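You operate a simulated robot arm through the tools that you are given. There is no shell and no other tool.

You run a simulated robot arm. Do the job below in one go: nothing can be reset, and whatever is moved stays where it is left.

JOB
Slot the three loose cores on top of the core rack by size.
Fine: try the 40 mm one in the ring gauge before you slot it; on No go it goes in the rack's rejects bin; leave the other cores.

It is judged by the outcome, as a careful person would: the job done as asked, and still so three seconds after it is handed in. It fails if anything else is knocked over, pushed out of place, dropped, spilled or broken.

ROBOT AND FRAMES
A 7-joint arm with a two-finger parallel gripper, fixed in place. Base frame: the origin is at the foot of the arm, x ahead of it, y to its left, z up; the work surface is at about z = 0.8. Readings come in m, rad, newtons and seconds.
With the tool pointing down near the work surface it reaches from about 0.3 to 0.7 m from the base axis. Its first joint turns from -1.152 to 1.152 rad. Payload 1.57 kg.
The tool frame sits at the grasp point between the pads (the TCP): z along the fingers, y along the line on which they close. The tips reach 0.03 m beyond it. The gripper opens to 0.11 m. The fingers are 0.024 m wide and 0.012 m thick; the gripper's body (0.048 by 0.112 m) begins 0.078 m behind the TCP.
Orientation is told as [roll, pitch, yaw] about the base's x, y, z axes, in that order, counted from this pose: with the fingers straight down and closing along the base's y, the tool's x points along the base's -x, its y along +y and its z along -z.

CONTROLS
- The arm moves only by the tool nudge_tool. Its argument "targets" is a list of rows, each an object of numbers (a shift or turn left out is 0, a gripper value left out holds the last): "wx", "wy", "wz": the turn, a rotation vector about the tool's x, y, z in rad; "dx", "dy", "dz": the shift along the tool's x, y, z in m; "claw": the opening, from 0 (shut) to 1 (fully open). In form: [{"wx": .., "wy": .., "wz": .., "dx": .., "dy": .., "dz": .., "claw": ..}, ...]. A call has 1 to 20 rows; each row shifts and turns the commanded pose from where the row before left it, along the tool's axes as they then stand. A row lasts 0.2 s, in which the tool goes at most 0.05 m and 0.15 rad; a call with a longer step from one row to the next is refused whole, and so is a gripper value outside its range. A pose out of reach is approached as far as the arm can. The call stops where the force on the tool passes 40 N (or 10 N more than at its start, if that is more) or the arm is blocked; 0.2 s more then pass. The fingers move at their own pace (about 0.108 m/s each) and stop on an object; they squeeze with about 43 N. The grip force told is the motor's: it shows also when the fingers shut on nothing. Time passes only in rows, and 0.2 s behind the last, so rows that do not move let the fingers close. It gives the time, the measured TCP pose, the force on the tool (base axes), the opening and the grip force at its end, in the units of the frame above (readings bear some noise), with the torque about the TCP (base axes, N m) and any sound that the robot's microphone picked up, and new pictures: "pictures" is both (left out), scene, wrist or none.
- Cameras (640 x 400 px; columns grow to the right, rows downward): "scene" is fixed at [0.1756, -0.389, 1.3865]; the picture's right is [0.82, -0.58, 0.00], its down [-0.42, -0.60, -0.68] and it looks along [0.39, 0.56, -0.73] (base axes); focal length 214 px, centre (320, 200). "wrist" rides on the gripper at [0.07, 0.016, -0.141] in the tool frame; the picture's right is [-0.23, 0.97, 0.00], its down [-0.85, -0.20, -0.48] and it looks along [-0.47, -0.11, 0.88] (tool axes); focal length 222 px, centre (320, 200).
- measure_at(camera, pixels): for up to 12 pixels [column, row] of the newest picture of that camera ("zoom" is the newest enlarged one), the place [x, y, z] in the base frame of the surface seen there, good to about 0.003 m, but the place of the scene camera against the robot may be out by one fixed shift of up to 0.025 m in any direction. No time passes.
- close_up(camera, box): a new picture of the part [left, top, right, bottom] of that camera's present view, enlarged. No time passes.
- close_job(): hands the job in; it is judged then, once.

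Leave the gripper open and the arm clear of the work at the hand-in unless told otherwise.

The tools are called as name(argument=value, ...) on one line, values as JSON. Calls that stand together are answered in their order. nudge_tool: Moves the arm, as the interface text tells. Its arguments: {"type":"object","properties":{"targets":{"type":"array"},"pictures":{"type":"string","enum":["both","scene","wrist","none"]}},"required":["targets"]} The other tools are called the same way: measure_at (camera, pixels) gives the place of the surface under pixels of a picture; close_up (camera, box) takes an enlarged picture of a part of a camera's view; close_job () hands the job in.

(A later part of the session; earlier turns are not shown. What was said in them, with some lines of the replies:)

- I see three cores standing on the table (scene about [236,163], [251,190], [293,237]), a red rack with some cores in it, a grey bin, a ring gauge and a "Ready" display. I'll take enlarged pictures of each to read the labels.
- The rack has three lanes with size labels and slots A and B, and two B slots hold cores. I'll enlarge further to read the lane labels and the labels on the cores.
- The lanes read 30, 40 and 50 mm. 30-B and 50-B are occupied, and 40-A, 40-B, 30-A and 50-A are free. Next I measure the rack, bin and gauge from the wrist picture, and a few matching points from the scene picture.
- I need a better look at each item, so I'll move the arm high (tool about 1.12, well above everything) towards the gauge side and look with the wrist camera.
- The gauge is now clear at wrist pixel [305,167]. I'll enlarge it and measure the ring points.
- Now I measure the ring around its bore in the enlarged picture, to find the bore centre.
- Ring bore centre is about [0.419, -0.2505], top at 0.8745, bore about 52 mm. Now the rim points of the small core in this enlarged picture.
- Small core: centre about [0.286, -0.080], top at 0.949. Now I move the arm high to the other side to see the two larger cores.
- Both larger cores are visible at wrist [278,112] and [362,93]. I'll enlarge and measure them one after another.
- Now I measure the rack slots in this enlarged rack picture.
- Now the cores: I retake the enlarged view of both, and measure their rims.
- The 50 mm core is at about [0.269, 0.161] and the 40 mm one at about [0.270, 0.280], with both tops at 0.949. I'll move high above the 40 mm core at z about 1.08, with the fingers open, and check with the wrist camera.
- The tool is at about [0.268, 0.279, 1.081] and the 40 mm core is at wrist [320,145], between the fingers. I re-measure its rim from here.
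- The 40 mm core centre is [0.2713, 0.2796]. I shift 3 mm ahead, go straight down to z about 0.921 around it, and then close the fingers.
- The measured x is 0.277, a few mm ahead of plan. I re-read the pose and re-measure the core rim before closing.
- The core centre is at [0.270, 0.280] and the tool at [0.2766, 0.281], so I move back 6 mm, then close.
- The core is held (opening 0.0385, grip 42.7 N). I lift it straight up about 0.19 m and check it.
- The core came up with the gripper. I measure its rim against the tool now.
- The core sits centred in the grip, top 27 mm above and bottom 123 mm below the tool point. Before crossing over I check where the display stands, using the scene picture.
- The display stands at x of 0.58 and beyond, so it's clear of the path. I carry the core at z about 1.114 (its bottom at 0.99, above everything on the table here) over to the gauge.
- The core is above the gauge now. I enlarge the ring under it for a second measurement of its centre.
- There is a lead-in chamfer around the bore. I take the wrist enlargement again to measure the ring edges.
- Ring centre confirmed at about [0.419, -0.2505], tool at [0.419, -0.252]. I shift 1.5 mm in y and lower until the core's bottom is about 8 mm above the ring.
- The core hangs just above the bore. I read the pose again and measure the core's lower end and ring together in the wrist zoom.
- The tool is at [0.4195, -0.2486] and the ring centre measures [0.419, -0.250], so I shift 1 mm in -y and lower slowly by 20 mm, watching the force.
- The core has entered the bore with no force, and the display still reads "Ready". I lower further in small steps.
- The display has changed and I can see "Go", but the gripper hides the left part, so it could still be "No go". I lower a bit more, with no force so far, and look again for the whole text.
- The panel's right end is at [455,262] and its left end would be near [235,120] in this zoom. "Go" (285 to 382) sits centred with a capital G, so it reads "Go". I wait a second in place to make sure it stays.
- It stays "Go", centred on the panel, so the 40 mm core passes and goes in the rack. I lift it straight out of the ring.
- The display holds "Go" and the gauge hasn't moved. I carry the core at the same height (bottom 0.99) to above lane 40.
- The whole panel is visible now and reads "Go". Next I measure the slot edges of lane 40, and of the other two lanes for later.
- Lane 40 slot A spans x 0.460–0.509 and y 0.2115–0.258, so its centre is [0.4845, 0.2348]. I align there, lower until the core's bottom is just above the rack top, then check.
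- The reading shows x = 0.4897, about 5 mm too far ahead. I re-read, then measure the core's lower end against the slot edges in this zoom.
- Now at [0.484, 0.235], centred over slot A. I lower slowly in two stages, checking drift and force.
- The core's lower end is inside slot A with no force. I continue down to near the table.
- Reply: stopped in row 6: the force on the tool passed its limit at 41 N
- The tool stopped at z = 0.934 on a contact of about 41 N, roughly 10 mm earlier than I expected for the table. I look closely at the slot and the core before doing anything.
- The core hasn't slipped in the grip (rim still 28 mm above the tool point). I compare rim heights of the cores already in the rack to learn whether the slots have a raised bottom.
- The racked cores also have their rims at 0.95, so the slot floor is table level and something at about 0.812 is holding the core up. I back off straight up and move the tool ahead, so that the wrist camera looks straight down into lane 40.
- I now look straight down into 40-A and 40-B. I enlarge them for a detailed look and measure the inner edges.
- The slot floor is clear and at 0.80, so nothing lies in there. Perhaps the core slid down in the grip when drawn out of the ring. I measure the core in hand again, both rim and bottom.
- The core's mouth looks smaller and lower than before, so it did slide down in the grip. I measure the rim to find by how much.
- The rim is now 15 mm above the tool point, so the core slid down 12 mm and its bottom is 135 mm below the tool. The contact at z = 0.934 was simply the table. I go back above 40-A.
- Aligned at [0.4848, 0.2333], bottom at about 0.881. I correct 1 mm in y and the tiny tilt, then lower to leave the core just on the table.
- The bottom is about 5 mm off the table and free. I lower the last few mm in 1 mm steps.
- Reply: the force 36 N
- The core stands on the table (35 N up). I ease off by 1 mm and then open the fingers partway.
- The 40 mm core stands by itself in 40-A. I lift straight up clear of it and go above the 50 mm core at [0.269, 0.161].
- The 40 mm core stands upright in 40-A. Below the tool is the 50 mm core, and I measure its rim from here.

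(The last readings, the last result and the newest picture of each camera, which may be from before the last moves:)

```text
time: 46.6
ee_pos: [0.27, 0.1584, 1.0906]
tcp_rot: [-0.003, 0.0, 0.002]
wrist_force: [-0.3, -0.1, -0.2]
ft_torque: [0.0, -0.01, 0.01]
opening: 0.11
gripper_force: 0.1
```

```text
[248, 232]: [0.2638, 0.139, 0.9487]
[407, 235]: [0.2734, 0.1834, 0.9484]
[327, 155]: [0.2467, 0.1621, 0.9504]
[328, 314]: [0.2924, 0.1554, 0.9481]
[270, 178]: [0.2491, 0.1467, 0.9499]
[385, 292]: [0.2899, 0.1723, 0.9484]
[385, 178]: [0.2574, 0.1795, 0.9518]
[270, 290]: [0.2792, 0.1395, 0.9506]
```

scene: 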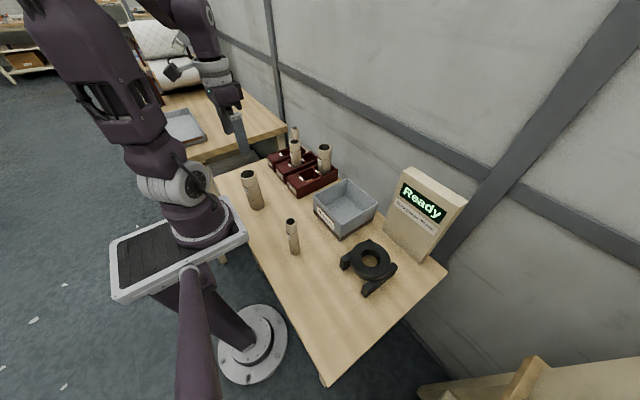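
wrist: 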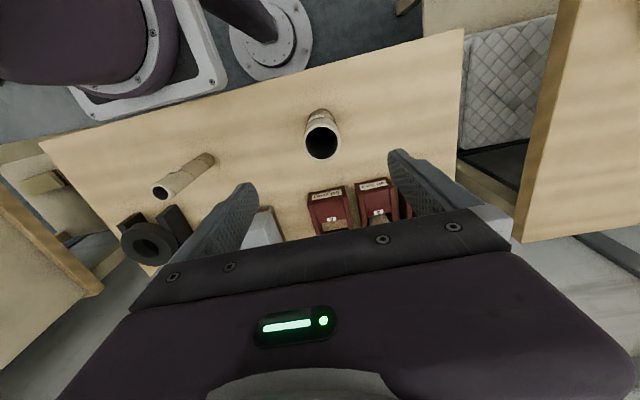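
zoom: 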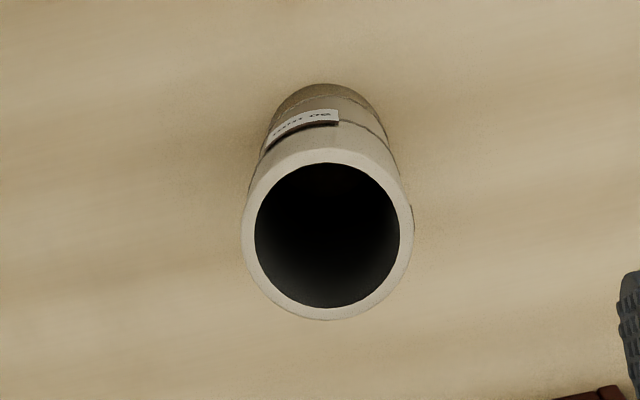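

The 50 mm core centre is [0.269, 0.160] and the tool is at [0.270, 0.158]. I shift 1.5 mm in y and go down around it.

nudge_tool(targets=[{"dy": 0.0015, "dz": 0.03}, {"dz": 0.045}, {"dz": 0.045}, {"dz": 0.035}, {"dz": 0.015}, {}, {}], pictures="wrist")

nudge_tool(targets=[{}], pictures="none")

close_up(camera="wrist", box=[270, 150, 370, 245])

```text
time: 48.2
ee_pos: [0.2682, 0.1629, 0.9201]
tcp_rot: [-0.001, 0.0, -0.001]
wrist_force: [-0.3, -0.5, 0.4]
ft_torque: [-0.01, 0.02, -0.02]
opening: 0.1098
gripper_force: 0.1
```

wrist: 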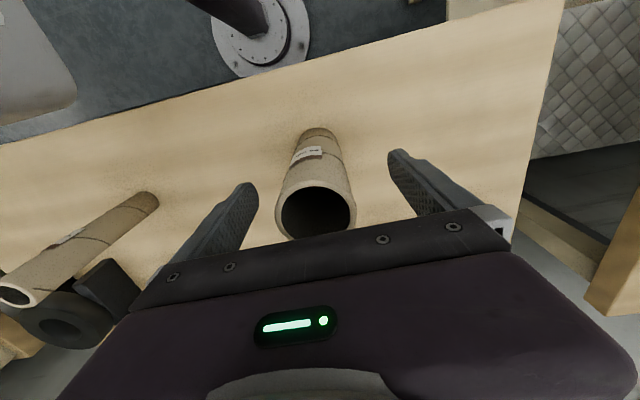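

```text
time: 48.6
ee_pos: [0.2689, 0.1633, 0.9211]
tcp_rot: [-0.001, 0.0, 0.001]
wrist_force: [0.6, -0.2, -0.2]
ft_torque: [0.01, 0.0, -0.01]
opening: 0.11
gripper_force: 0.0
```

```text
4.21 times, centred on (320, 198) of wrist
```

zoom: 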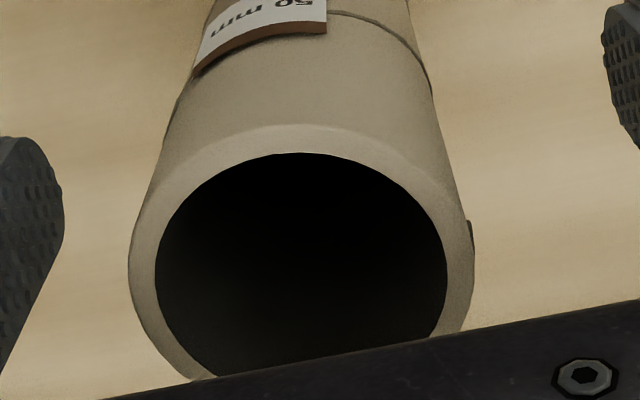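

The tool is at [0.2686, 0.1631] and the core at [0.269, 0.160], so I shift 3 mm in -y and close the fingers.

nudge_tool(targets=[{"dy": -0.003}, {}, {}], pictures="none")

nudge_tool(targets=[{"claw": 0.3}, {"claw": 0.3}, {"claw": 0.3}, {"claw": 0.3}, {"claw": 0.3}], pictures="wrist")

```text
time: 49.4
ee_pos: [0.2699, 0.1601, 0.9208]
tcp_rot: [-0.001, -0.001, 0.0]
wrist_force: [-0.6, 0.4, 0.2]
ft_torque: [-0.02, -0.03, -0.04]
opening: 0.1102
gripper_force: 0.0
```

```text
time: 50.6
ee_pos: [0.2695, 0.1613, 0.9204]
tcp_rot: [-0.002, 0.0, 0.0]
wrist_force: [0.3, 0.7, 1.2]
ft_torque: [0.14, 0.02, 0.0]
opening: 0.0488
gripper_force: 43.2
```

wrist: 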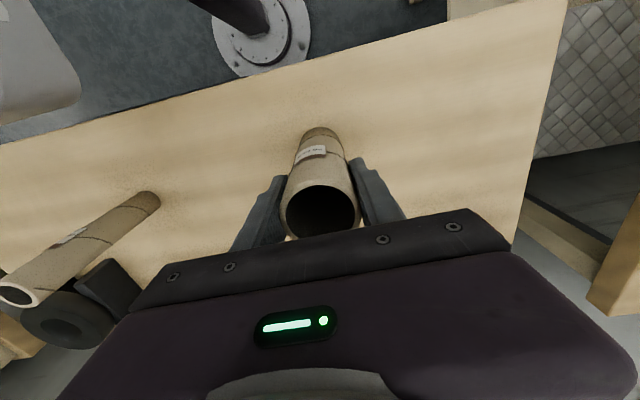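

The 50 mm core is held (opening 0.0488). I lift it 0.2 m straight up and carry it to above lane 50 slot A.

nudge_tool(targets=[{"dz": -0.02}, {"dz": -0.04}, {"dz": -0.045}, {"dz": -0.045}, {"dz": -0.045}, {}, {"dx": -0.025, "dy": -0.003}, {"dx": -0.04, "dy": -0.004}, {"dx": -0.045, "dy": -0.004}, {"dx": -0.045, "dy": -0.004}, {"dx": -0.04, "dy": -0.004}, {"dx": -0.01, "dy": -0.001}, {}, {}], pictures="both")

close_up(camera="wrist", box=[270, 70, 400, 170])

nudge_tool(targets=[{}], pictures="none")

```text
time: 53.6
ee_pos: [0.4763, 0.1414, 1.1166]
tcp_rot: [-0.002, 0.0, 0.0]
wrist_force: [0.3, 0.1, -1.0]
ft_torque: [-0.01, 0.0, -0.02]
opening: 0.0483
gripper_force: 43.1
```

scene: 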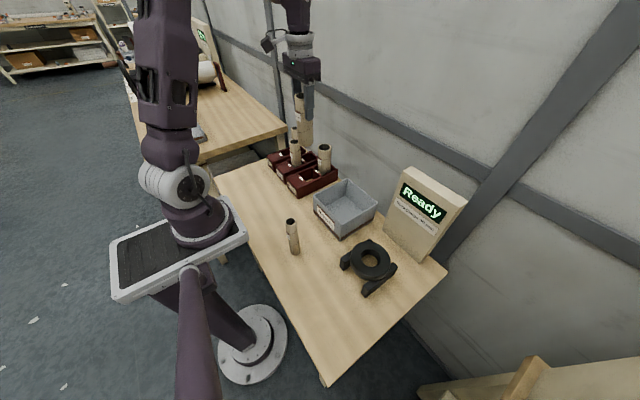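
wrist: 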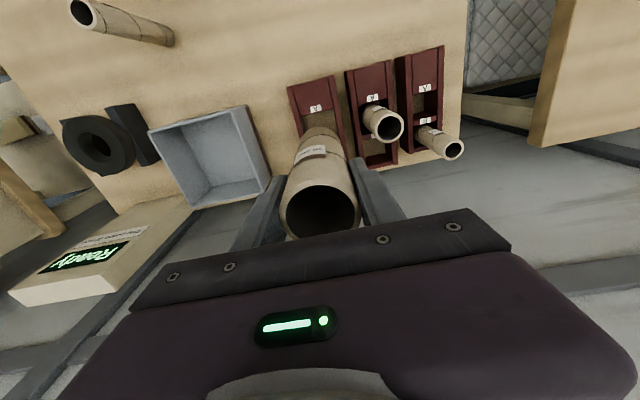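

```text
4.00 times, centred on (335, 120) of wrist
```

zoom: 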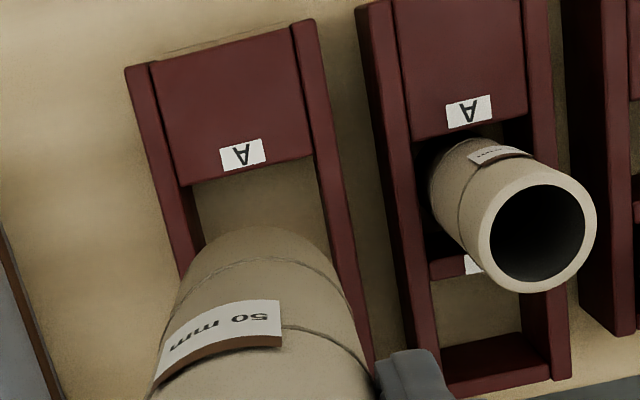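

```text
time: 54.0
ee_pos: [0.4762, 0.1427, 1.1167]
tcp_rot: [-0.002, 0.0, 0.001]
wrist_force: [-0.5, -0.1, -0.7]
ft_torque: [0.0, 0.03, 0.0]
opening: 0.0484
gripper_force: 43.2
```

Now the slot edges of 50-A from this view, and the rim of the core in hand.

measure_at(camera="zoom", pixels=[[184, 180], [308, 151], [245, 164], [200, 195], [312, 168], [255, 180], [171, 190], [326, 170], [325, 205], [203, 215], [334, 230], [320, 230]])

close_up(camera="wrist", box=[260, 110, 390, 250])

measure_at(camera="zoom", pixels=[[220, 240], [400, 240], [310, 175], [255, 195], [375, 195], [230, 280], [395, 275], [300, 52], [260, 90], [350, 90]])

```text
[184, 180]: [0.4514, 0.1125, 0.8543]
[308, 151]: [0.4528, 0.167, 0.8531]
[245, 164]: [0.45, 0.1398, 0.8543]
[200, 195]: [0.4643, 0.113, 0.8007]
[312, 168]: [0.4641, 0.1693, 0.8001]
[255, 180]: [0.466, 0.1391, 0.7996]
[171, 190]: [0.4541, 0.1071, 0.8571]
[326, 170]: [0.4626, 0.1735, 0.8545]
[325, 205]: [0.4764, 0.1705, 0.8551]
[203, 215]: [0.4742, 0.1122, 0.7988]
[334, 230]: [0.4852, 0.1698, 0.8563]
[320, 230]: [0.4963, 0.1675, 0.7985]
```

```text
2.86 times, centred on (325, 180) of wrist
```

zoom: 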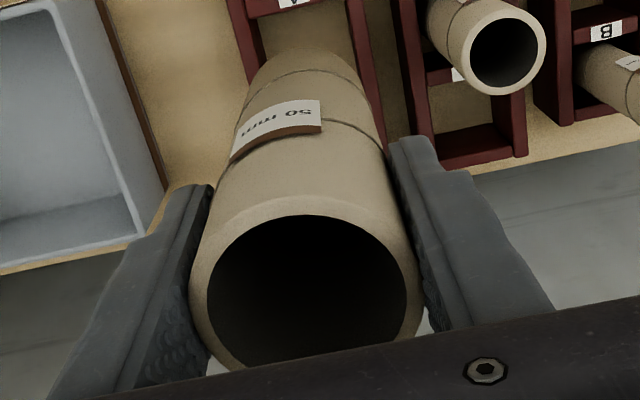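

```text
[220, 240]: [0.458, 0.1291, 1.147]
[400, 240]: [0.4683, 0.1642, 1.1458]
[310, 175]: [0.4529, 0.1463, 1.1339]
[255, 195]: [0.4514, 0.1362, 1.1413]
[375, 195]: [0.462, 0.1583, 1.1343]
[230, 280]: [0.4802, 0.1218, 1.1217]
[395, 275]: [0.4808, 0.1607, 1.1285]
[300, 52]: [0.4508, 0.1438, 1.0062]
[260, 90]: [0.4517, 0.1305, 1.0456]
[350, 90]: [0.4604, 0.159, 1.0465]
```

Slot 50-A spans x 0.453–0.5125 and y 0.110–0.170, so its centre is [0.4828, 0.1405]. The core in hand has not slipped (rim 30 mm above the tool point). I align and lower to just above the rack.

nudge_tool(targets=[{"dx": -0.0065, "dy": -0.0015}, {"dz": 0.03}, {"dz": 0.04}, {"dz": 0.04}, {"dz": 0.014}, {}, {}], pictures="wrist")

nudge_tool(targets=[{}], pictures="none")

close_up(camera="wrist", box=[260, 90, 400, 200])

```text
time: 55.6
ee_pos: [0.4824, 0.1383, 0.9894]
tcp_rot: [-0.002, 0.001, 0.002]
wrist_force: [0.1, 0.2, 0.1]
ft_torque: [-0.04, 0.0, -0.02]
opening: 0.0488
gripper_force: 43.1
```

wrist: 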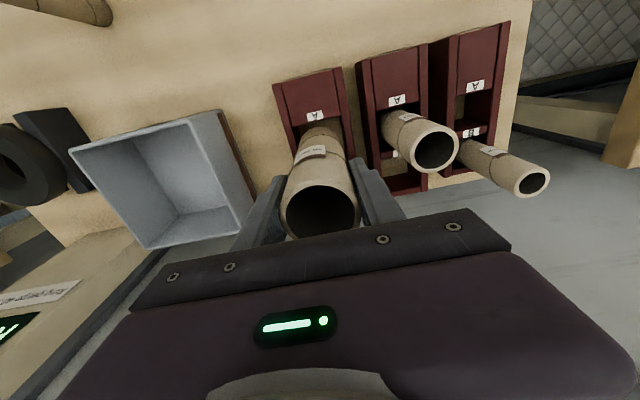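

```text
time: 56.0
ee_pos: [0.4812, 0.1392, 0.9904]
tcp_rot: [-0.002, 0.001, 0.0]
wrist_force: [0.2, 0.6, -0.2]
ft_torque: [-0.02, -0.02, -0.01]
opening: 0.0484
gripper_force: 42.9
```

```text
3.64 times, centred on (330, 145) of wrist
```

zoom: 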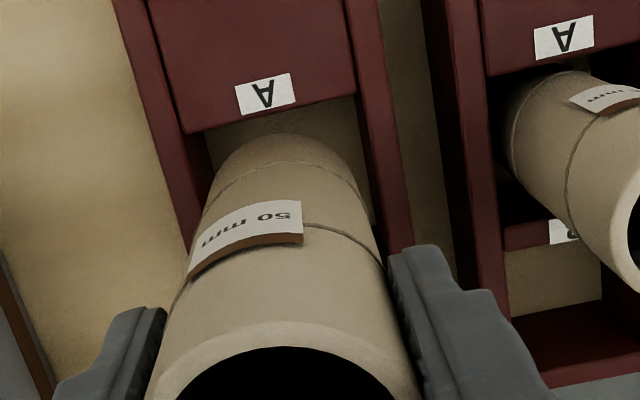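

At [0.4818, 0.1388], within 2 mm of centre. I correct that and lower into the slot.

nudge_tool(targets=[{"dx": -0.001, "dy": 0.0015}, {"dz": 0.008}, {"dz": 0.01}, {"dz": 0.01}, {"dz": 0.01}, {"dz": 0.01}, {"dz": 0.01}, {"dz": 0.005}, {}, {}], pictures="wrist")

```text
time: 58.2
ee_pos: [0.4819, 0.1401, 0.9286]
tcp_rot: [-0.003, 0.0, -0.001]
wrist_force: [-0.7, -0.3, -1.0]
ft_torque: [-0.01, -0.01, -0.02]
opening: 0.0486
gripper_force: 43.4
```

wrist: 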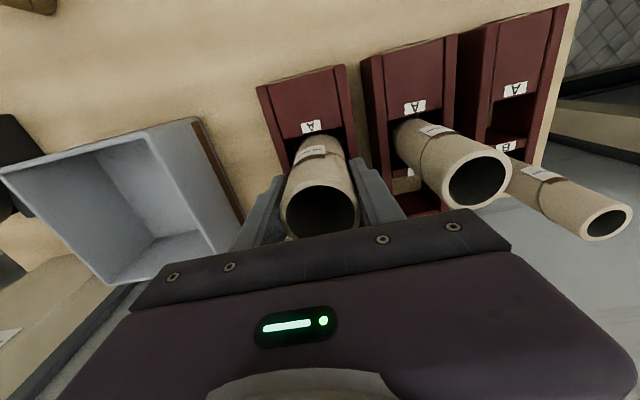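

The core is in the slot without contact, about 8 mm above the table. I lower the rest in small steps until it touches.

nudge_tool(targets=[{"dz": 0.002}, {"dz": 0.002}, {"dz": 0.0015}, {"dz": 0.001}, {}], pictures="none")

```text
time: 59.4
ee_pos: [0.482, 0.1401, 0.9221]
tcp_rot: [-0.002, 0.0, 0.0]
wrist_force: [0.0, -0.3, -0.5]
ft_torque: [-0.02, -0.01, 0.0]
opening: 0.0484
gripper_force: 42.5
```

nudge_tool(targets=[{"dz": 0.001}, {"dz": 0.0008}, {}], pictures="none")

```text
time: 60.2
ee_pos: [0.4826, 0.1389, 0.9189]
tcp_rot: [-0.001, -0.001, -0.001]
wrist_force: [-0.4, 2.2, 14.2]
ft_torque: [0.2, 0.05, 0.02]
opening: 0.0485
gripper_force: 43.4
```

Touching the table with 14 N. I release with a partial opening, keeping clear of the 40 mm core.

nudge_tool(targets=[{"dz": -0.0005}, {"claw": 0.66}, {"claw": 0.66}, {"claw": 0.66}, {}], pictures="wrist")

close_up(camera="wrist", box=[230, 90, 420, 245])

```text
time: 61.4
ee_pos: [0.481, 0.1388, 0.9204]
tcp_rot: [-0.002, -0.001, 0.001]
wrist_force: [0.2, -0.6, -0.8]
ft_torque: [-0.01, -0.02, -0.01]
opening: 0.0726
gripper_force: 0.0
```

wrist: 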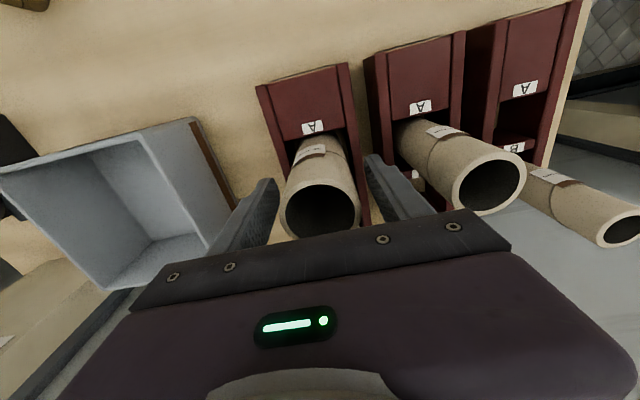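

```text
2.58 times, centred on (325, 168) of wrist
```

zoom: 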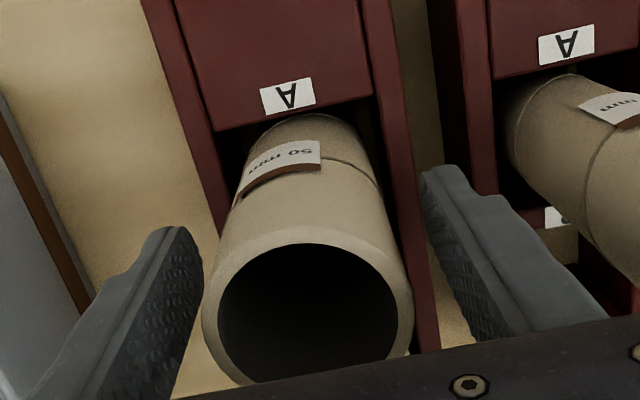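

The 50 mm core stands in 50-A with the fingers clear of it. I rise straight up and go to above the 30 mm core at [0.286, -0.080].

nudge_tool(targets=[{"dz": -0.02}, {"dz": -0.04}, {"dz": -0.045}, {"dz": -0.045}, {"dz": -0.04}, {"claw": 1, "dx": 0.02, "dy": -0.022}, {"dx": 0.029, "dy": -0.033}, {"dx": 0.029, "dy": -0.033}, {"dx": 0.029, "dy": -0.033}, {"dx": 0.029, "dy": -0.033}, {"dx": 0.029, "dy": -0.033}, {"dx": 0.028, "dy": -0.031, "dz": 0.015}, {}, {}], pictures="both")

nudge_tool(targets=[{}], pictures="none")

close_up(camera="scene", box=[245, 120, 365, 215])

close_up(camera="wrist", box=[285, 95, 365, 165])

```text
time: 64.4
ee_pos: [0.2894, -0.0776, 1.1002]
tcp_rot: [-0.001, -0.001, 0.001]
wrist_force: [-0.2, -0.8, -0.3]
ft_torque: [0.03, -0.02, 0.03]
opening: 0.11
gripper_force: 0.1
```

scene: 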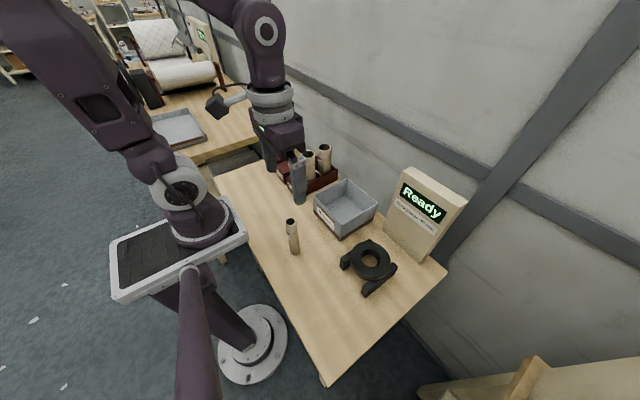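
wrist: 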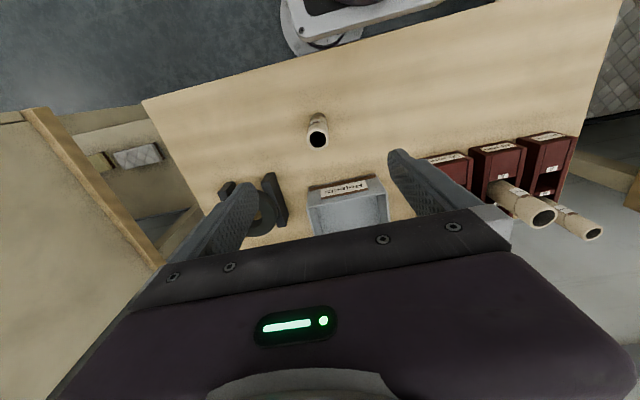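

```text
time: 64.8
ee_pos: [0.2905, -0.077, 1.1001]
tcp_rot: [-0.002, -0.001, -0.001]
wrist_force: [0.2, -0.1, -0.2]
ft_torque: [0.02, 0.01, 0.01]
opening: 0.1101
gripper_force: 0.0
```

```text
4.21 times, centred on (305, 168) of scene
```

zoom: 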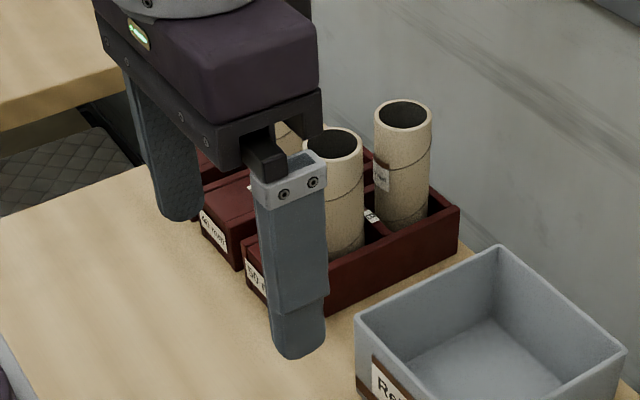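

```text
5.71 times, centred on (325, 130) of wrist
```

zoom: 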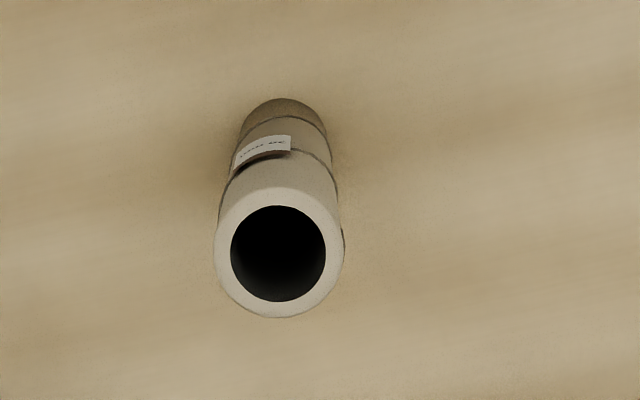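

The 30 mm core is below the tool. I measure its rim from here.

measure_at(camera="zoom", pixels=[[222, 253], [335, 254], [278, 197], [278, 310], [238, 213], [318, 293], [318, 213], [238, 293]])

```text
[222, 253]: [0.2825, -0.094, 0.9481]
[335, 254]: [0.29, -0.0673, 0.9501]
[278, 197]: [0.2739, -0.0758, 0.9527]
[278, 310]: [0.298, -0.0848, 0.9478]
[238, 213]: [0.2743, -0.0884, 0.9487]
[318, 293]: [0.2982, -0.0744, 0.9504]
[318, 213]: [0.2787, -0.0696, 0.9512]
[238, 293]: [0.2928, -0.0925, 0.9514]
```

The 30 mm core centre is [0.2861, -0.0808] and the tool is at [0.290, -0.0773]. I shift and go down around it, fingers fully open.

nudge_tool(targets=[{"dx": 0.004, "dy": -0.0035}, {"dz": 0.035}, {"dz": 0.045}, {"dz": 0.045}, {"dz": 0.035}, {"dz": 0.018}, {}, {}], pictures="wrist")

nudge_tool(targets=[{}], pictures="none")

close_up(camera="wrist", box=[270, 150, 370, 245])

```text
time: 66.6
ee_pos: [0.287, -0.0811, 0.9227]
tcp_rot: [-0.003, 0.0, 0.001]
wrist_force: [0.1, -0.2, -0.8]
ft_torque: [0.02, 0.0, -0.03]
opening: 0.11
gripper_force: 0.0
out of reach, approached as far as the arm can: row 3
```

wrist: 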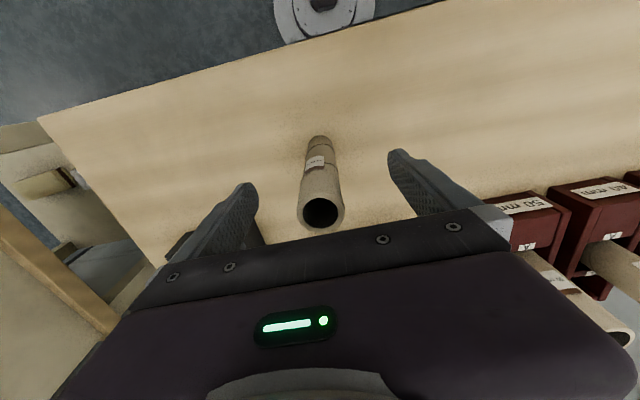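

```text
time: 67.0
ee_pos: [0.2857, -0.0789, 0.9245]
tcp_rot: [-0.003, 0.002, 0.0]
wrist_force: [0.2, 0.6, 0.2]
ft_torque: [0.02, 0.0, 0.02]
opening: 0.1099
gripper_force: 0.1
```

```text
4.21 times, centred on (320, 198) of wrist
```

zoom: 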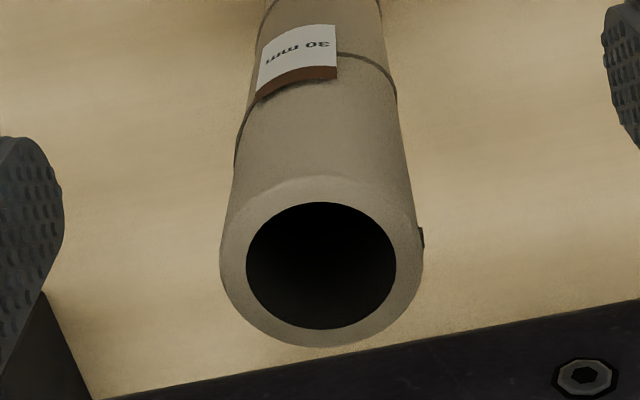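

In position at [0.286, -0.080] around the core (it reads "30 mm"). I close the fingers.

nudge_tool(targets=[{"claw": 0.15}, {"claw": 0.15}, {"claw": 0.15}, {"claw": 0.15}, {"claw": 0.15}], pictures="wrist")

```text
time: 68.2
ee_pos: [0.2863, -0.081, 0.9228]
tcp_rot: [0.0, -0.001, 0.001]
wrist_force: [-0.5, 0.3, 0.7]
ft_torque: [0.06, -0.05, -0.01]
opening: 0.0286
gripper_force: 39.1
```

wrist: 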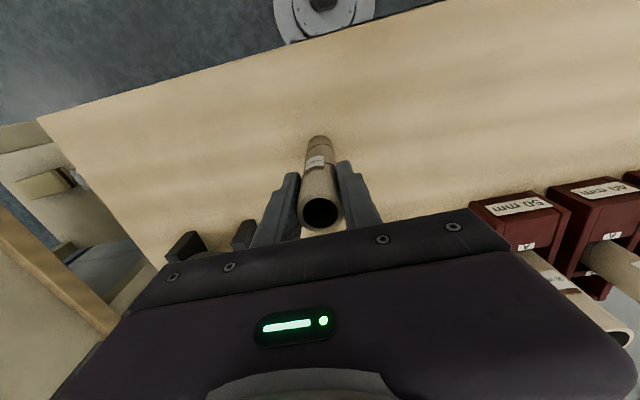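

Held (opening 0.0286). I lift it, moving slightly ahead as I rise, since this spot is at the edge of reach.

nudge_tool(targets=[{"dz": -0.02}, {"dz": -0.03, "dx": -0.004}, {"dz": -0.04, "dx": -0.01}, {"dz": -0.04, "dx": -0.012}, {"dz": -0.04, "dx": -0.012}, {"dz": -0.035, "dx": -0.012}, {}], pictures="both")

```text
time: 69.8
ee_pos: [0.3347, -0.0819, 1.1292]
tcp_rot: [-0.002, -0.001, 0.001]
wrist_force: [0.0, 0.2, 0.6]
ft_torque: [0.0, 0.02, 0.04]
opening: 0.0289
gripper_force: 39.0
```

scene: 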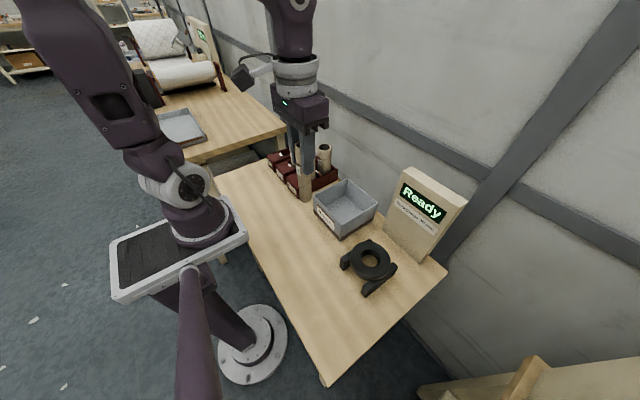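
wrist: 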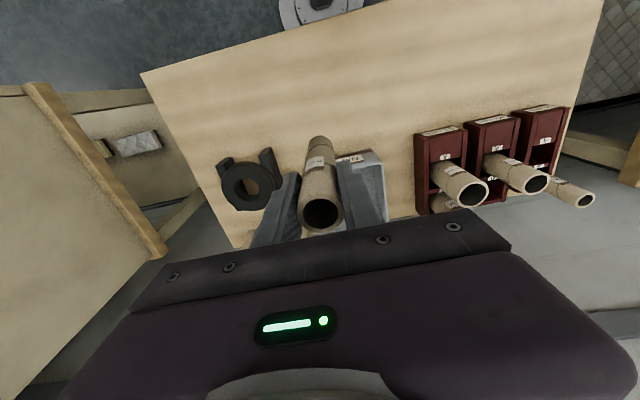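

Lifted fine. I carry it at z = 1.129 (bottom about 1.0, above all cores) to above lane 30.

nudge_tool(targets=[{"dx": -0.007, "dy": 0.02}, {"dx": -0.014, "dy": 0.04}, {"dx": -0.014, "dy": 0.042}, {"dx": -0.014, "dy": 0.042}, {"dx": -0.014, "dy": 0.042}, {"dx": -0.014, "dy": 0.042}, {"dx": -0.014, "dy": 0.042}, {"dx": -0.014, "dy": 0.042}, {"dx": -0.014, "dy": 0.042}, {"dx": -0.014, "dy": 0.035}, {"dx": -0.005, "dy": 0.013}, {}, {}], pictures="both")

nudge_tool(targets=[{}], pictures="none")

close_up(camera="wrist", box=[260, 120, 390, 240])

measure_at(camera="zoom", pixels=[[270, 260], [355, 260], [312, 218], [285, 230], [340, 230], [275, 290], [350, 290], [312, 60], [290, 90], [335, 90]])

close_up(camera="wrist", box=[270, 70, 370, 160])

```text
time: 72.6
ee_pos: [0.472, 0.3218, 1.1291]
tcp_rot: [-0.001, -0.001, -0.001]
wrist_force: [0.0, 0.5, -1.4]
ft_torque: [0.0, 0.03, 0.0]
opening: 0.0286
gripper_force: 38.1
```

scene: 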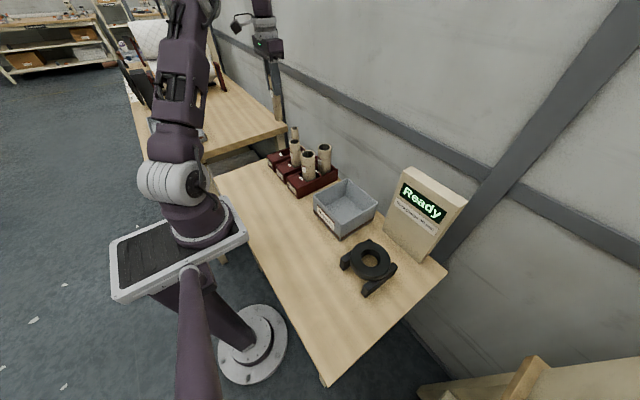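
wrist: 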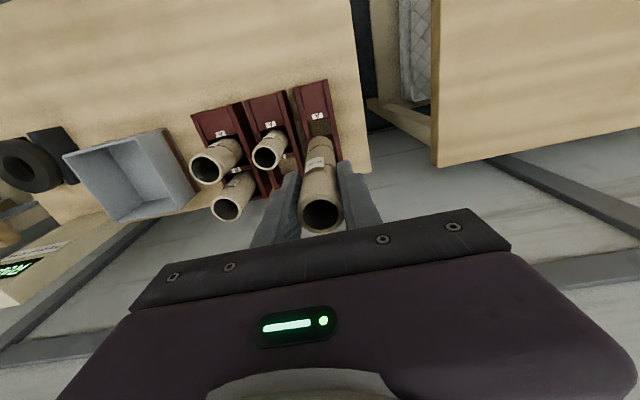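

```text
time: 73.0
ee_pos: [0.4719, 0.3211, 1.1295]
tcp_rot: [-0.003, 0.0, 0.0]
wrist_force: [-1.3, 0.5, -1.2]
ft_torque: [0.01, -0.02, 0.01]
opening: 0.0285
gripper_force: 38.6
```

```text
3.33 times, centred on (325, 180) of wrist
```

zoom: 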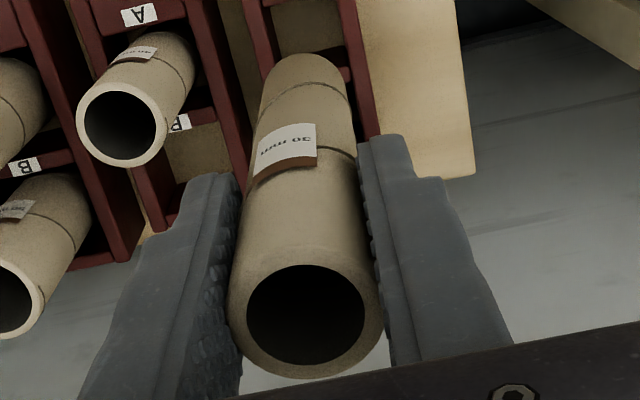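

```text
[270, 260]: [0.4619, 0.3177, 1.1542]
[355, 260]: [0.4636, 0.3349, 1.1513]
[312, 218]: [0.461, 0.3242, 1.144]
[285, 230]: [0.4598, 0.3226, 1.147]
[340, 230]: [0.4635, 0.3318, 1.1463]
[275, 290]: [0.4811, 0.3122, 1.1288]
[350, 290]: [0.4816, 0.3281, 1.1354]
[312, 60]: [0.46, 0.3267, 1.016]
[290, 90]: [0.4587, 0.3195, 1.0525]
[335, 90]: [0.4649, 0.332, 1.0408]
```

```text
4.44 times, centred on (320, 115) of wrist
```

zoom: 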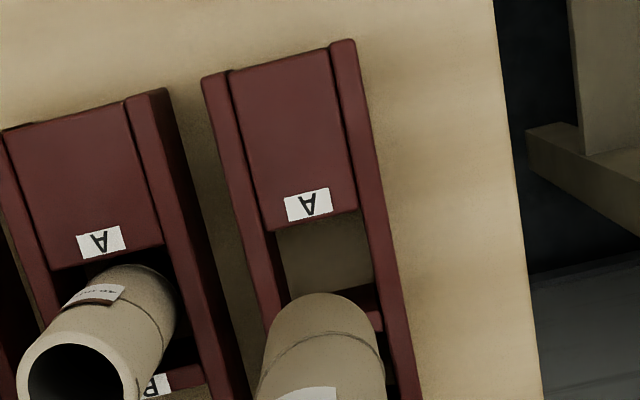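

Now the edges of slot 30-A from this view.

measure_at(camera="zoom", pixels=[[268, 226], [352, 206], [310, 218], [284, 250], [362, 232], [320, 250], [262, 240], [370, 225], [268, 270], [378, 265], [285, 270], [370, 260]])

measure_at(camera="zoom", pixels=[[310, 226], [365, 290], [372, 300], [366, 276], [248, 120], [345, 110], [240, 120], [332, 110], [225, 120], [355, 110]])

```text
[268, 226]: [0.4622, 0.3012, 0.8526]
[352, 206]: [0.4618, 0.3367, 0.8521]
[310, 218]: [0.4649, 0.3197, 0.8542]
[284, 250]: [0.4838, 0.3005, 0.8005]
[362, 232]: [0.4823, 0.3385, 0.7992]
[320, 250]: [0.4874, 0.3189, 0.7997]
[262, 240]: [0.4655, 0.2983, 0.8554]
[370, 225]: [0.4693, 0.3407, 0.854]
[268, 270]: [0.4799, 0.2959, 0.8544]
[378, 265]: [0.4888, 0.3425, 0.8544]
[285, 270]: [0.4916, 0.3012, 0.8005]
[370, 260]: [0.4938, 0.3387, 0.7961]
```

```text
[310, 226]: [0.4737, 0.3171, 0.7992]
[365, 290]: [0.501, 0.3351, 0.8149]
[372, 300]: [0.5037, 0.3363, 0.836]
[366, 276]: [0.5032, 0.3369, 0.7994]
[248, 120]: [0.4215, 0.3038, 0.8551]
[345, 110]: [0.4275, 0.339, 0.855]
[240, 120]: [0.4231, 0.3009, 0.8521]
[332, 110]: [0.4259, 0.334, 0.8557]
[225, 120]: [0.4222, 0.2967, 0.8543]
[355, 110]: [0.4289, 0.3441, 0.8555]
```

Slot 30-A spans x 0.4655–0.503 and y 0.3005–0.3385, so its centre is [0.484, 0.3195]. I align the tool to [0.4835, 0.3195] and lower to just above the rack.

nudge_tool(targets=[{"dx": -0.0115, "dy": -0.002}, {"dz": 0.03}, {"dz": 0.04}, {"dz": 0.04}, {"dz": 0.022}, {}, {}], pictures="wrist")

nudge_tool(targets=[{}], pictures="none")

close_up(camera="wrist", box=[260, 90, 400, 200])

```text
time: 74.6
ee_pos: [0.4832, 0.3234, 0.9945]
tcp_rot: [-0.001, 0.0, 0.001]
wrist_force: [-0.2, 0.4, -0.7]
ft_torque: [0.03, -0.01, 0.01]
opening: 0.0286
gripper_force: 38.5
```

wrist: 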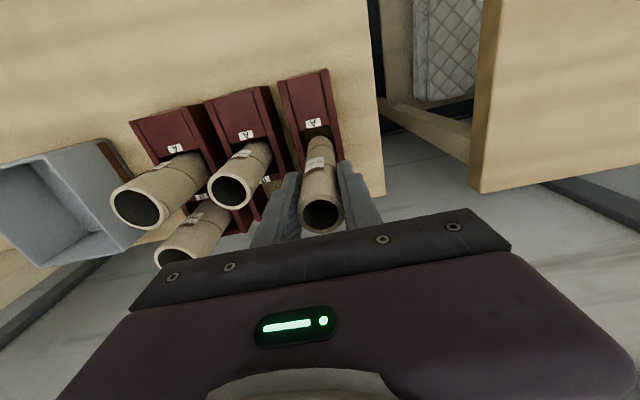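

```text
time: 75.0
ee_pos: [0.4843, 0.3236, 0.9925]
tcp_rot: [-0.002, -0.001, 0.001]
wrist_force: [0.3, -0.4, -0.3]
ft_torque: [-0.02, 0.01, -0.01]
opening: 0.0286
gripper_force: 38.2
```

```text
3.64 times, centred on (330, 145) of wrist
```

zoom: 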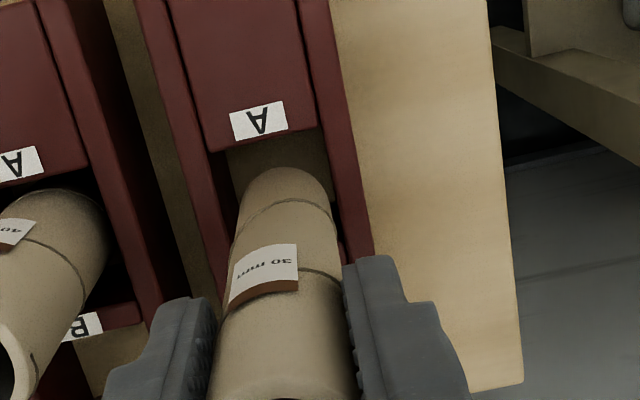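

The reading is y = 0.3235, about 4 mm too far, and the picture agrees. I shift -4 mm in y and check again.

nudge_tool(targets=[{"dy": -0.004}, {}, {}], pictures="wrist")

nudge_tool(targets=[{}], pictures="none")

close_up(camera="wrist", box=[260, 90, 400, 200])

measure_at(camera="zoom", pixels=[[283, 178], [250, 195], [325, 195], [285, 195], [220, 148], [318, 122], [230, 170], [328, 150]])

```text
time: 75.8
ee_pos: [0.4837, 0.3181, 0.9942]
tcp_rot: [-0.002, -0.001, 0.0]
wrist_force: [-0.9, -1.2, 0.2]
ft_torque: [0.0, 0.0, -0.02]
opening: 0.0284
gripper_force: 38.7
```

wrist: 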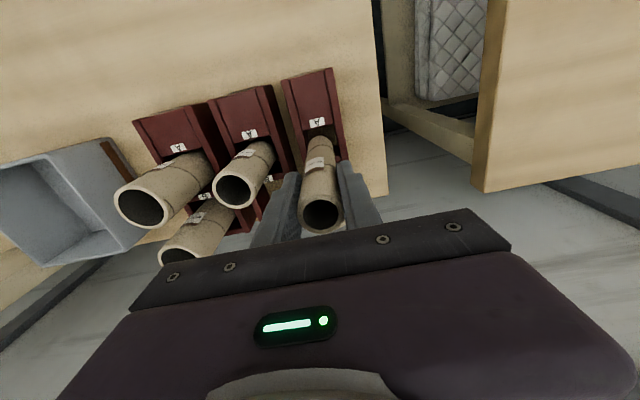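

```text
time: 76.2
ee_pos: [0.482, 0.319, 0.9946]
tcp_rot: [-0.001, 0.001, 0.0]
wrist_force: [0.2, -0.2, -0.2]
ft_torque: [0.0, 0.02, -0.03]
opening: 0.0287
gripper_force: 38.3
```

```text
3.64 times, centred on (330, 145) of wrist
```

zoom: 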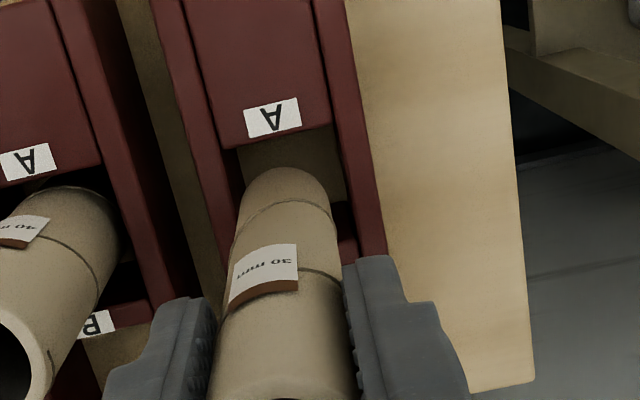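

```text
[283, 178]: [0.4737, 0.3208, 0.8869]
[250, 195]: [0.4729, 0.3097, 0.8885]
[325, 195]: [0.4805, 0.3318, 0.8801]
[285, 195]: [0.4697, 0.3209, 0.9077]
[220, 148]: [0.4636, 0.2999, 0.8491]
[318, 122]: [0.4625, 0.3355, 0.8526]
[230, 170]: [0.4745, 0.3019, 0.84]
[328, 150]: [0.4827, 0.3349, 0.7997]
```

The core now sits centred over 30-A (centre about [0.485, 0.3205]). I lower it into the slot.

nudge_tool(targets=[{"dz": 0.008}, {"dz": 0.008}, {"dz": 0.01}, {"dz": 0.01}, {"dz": 0.01}, {"dz": 0.01}, {"dz": 0.006}, {}, {}], pictures="wrist")

```text
time: 78.2
ee_pos: [0.4826, 0.3156, 0.9331]
tcp_rot: [-0.003, 0.0, 0.0]
wrist_force: [-0.2, 0.0, -0.8]
ft_torque: [-0.02, 0.06, 0.01]
opening: 0.0288
gripper_force: 38.8
```

wrist: 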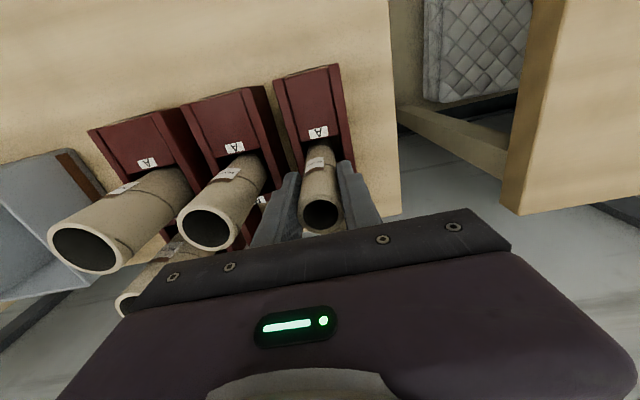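

y has drifted to 0.3156, close to the lane wall, with no contact force. I bring it back by 3.5 mm, then lower the rest gently.

nudge_tool(targets=[{"dy": 0.0035}, {}, {"dz": 0.002}, {"dz": 0.002}, {"dz": 0.0015}, {}], pictures="none")

```text
time: 79.6
ee_pos: [0.4832, 0.3183, 0.9293]
tcp_rot: [-0.003, -0.001, 0.0]
wrist_force: [0.8, 0.2, -0.2]
ft_torque: [0.0, 0.02, 0.03]
opening: 0.0287
gripper_force: 38.7
```

nudge_tool(targets=[{"dz": 0.0015}, {"dz": 0.0015}, {"dz": 0.001}, {}], pictures="none")

```text
time: 80.6
ee_pos: [0.4833, 0.3181, 0.9235]
tcp_rot: [-0.002, 0.0, 0.001]
wrist_force: [-0.1, 0.1, 2.0]
ft_torque: [0.02, 0.07, 0.02]
opening: 0.0288
gripper_force: 38.8
```

Just touching (2 N, at the height where I picked it up). I release with a partial opening.

nudge_tool(targets=[{"dz": 0.0005}, {}, {"claw": 0.48}, {"claw": 0.48}, {"claw": 0.48}, {}], pictures="both")

close_up(camera="wrist", box=[230, 90, 420, 245])

```text
time: 82.0
ee_pos: [0.4833, 0.3185, 0.9224]
tcp_rot: [-0.002, -0.001, 0.0]
wrist_force: [0.0, -0.6, 0.6]
ft_torque: [0.01, -0.02, 0.02]
opening: 0.0526
gripper_force: 0.1
```

scene: 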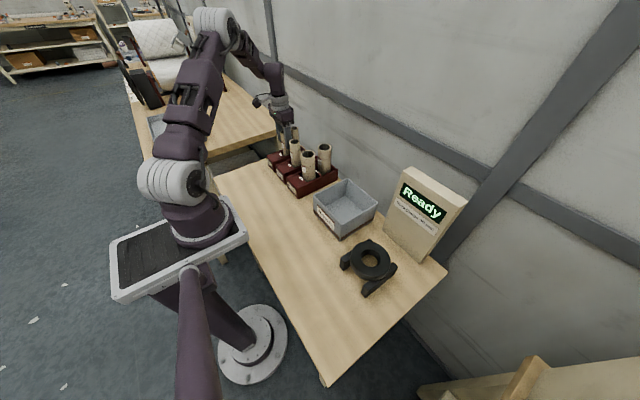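
wrist: 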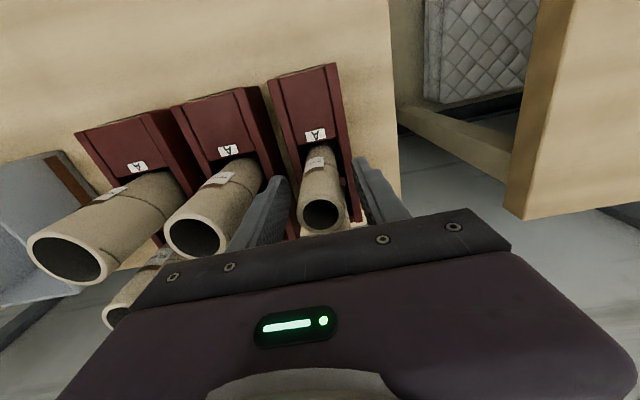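

```text
2.58 times, centred on (325, 168) of wrist
```

zoom: 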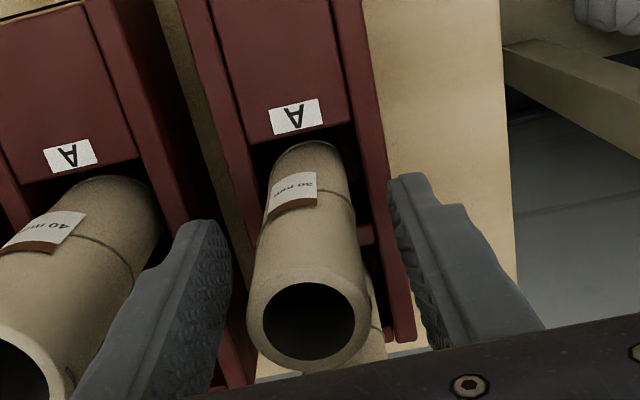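

The 30 mm core stands in 30-A with the fingers clear on both sides. I rise straight up and then move back clear of the work.

nudge_tool(targets=[{"dz": -0.02}, {"dz": -0.035}, {"dz": -0.045}, {"dz": -0.045}, {"dz": -0.045}, {"dz": -0.03}, {"claw": 1, "dx": 0.02, "dy": -0.03}, {"dx": 0.025, "dy": -0.04}, {"dx": 0.025, "dy": -0.04}, {"dx": 0.025, "dy": -0.04}, {"dx": 0.015, "dy": -0.04}, {"dy": -0.04}, {"dy": -0.04}, {}, {}], pictures="both")

close_up(camera="scene", box=[245, 120, 365, 215])

close_up(camera="wrist", box=[330, 80, 540, 240])

```text
time: 85.2
ee_pos: [0.3726, 0.0492, 1.1419]
tcp_rot: [-0.001, -0.001, 0.001]
wrist_force: [0.3, -0.3, 0.6]
ft_torque: [-0.04, 0.02, -0.01]
opening: 0.1099
gripper_force: 0.1
```

scene: 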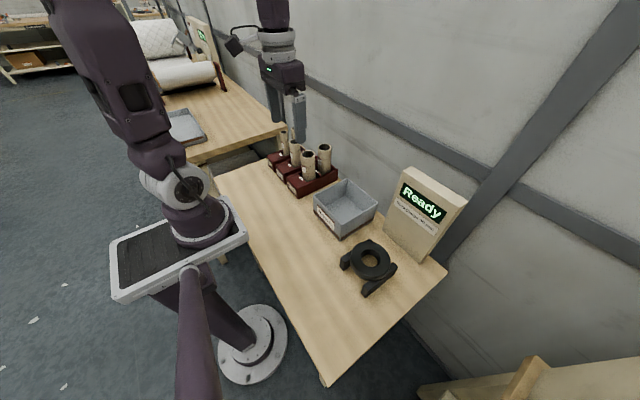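
wrist: 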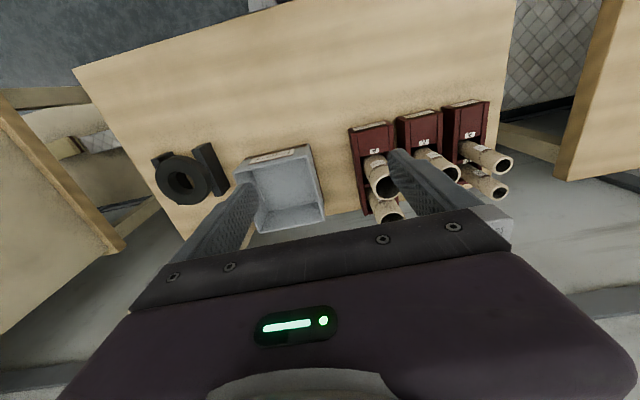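

```text
4.21 times, centred on (305, 168) of scene
```

zoom: 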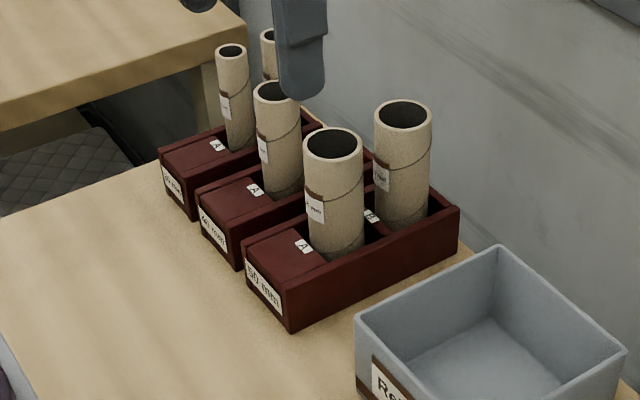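

```text
2.50 times, centred on (435, 160) of wrist
```

zoom: 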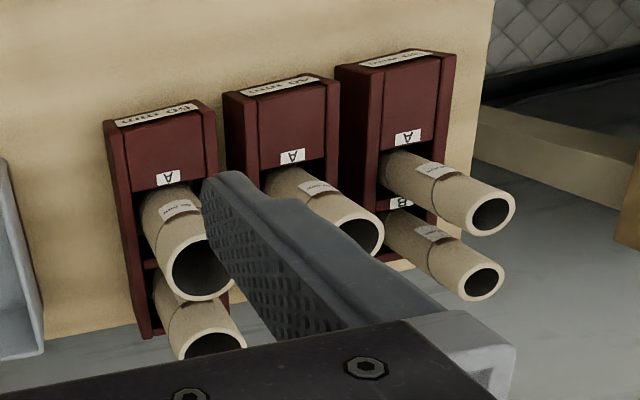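

All three cores stand upright in their lanes (30-A, 40-A and 50-A), and the cores that were already there, the bin and the gauge haven't moved. The gripper is open and the arm is clear. I hand the job in.

close_job()

```text
The job is handed in.
```

All three loose cores are now in the rack by size: the 30 mm core in 30-A, the 40 mm in 40-A and the 50 mm in 50-A. I handed the job in after seeing all three standing upright in their slots.

- **Gauge check:** I tried the 40 mm core in the ring gauge first. The display read "Go", so I slotted it and left the rejects bin empty. Both 40 mm slots were free, and I chose A.
- **Slip:** The 40 mm core slid down about 12 mm in the gripper. My first attempt to slot it stopped early at about 41 N, when the core touched the table inside 40-A. I backed off, measured again and set it down.
- **Everything else:** In the final pictures, the two cores already in the rack, the bin, the gauge and the display looked undisturbed. The gripper is open and the arm is clear of the work.
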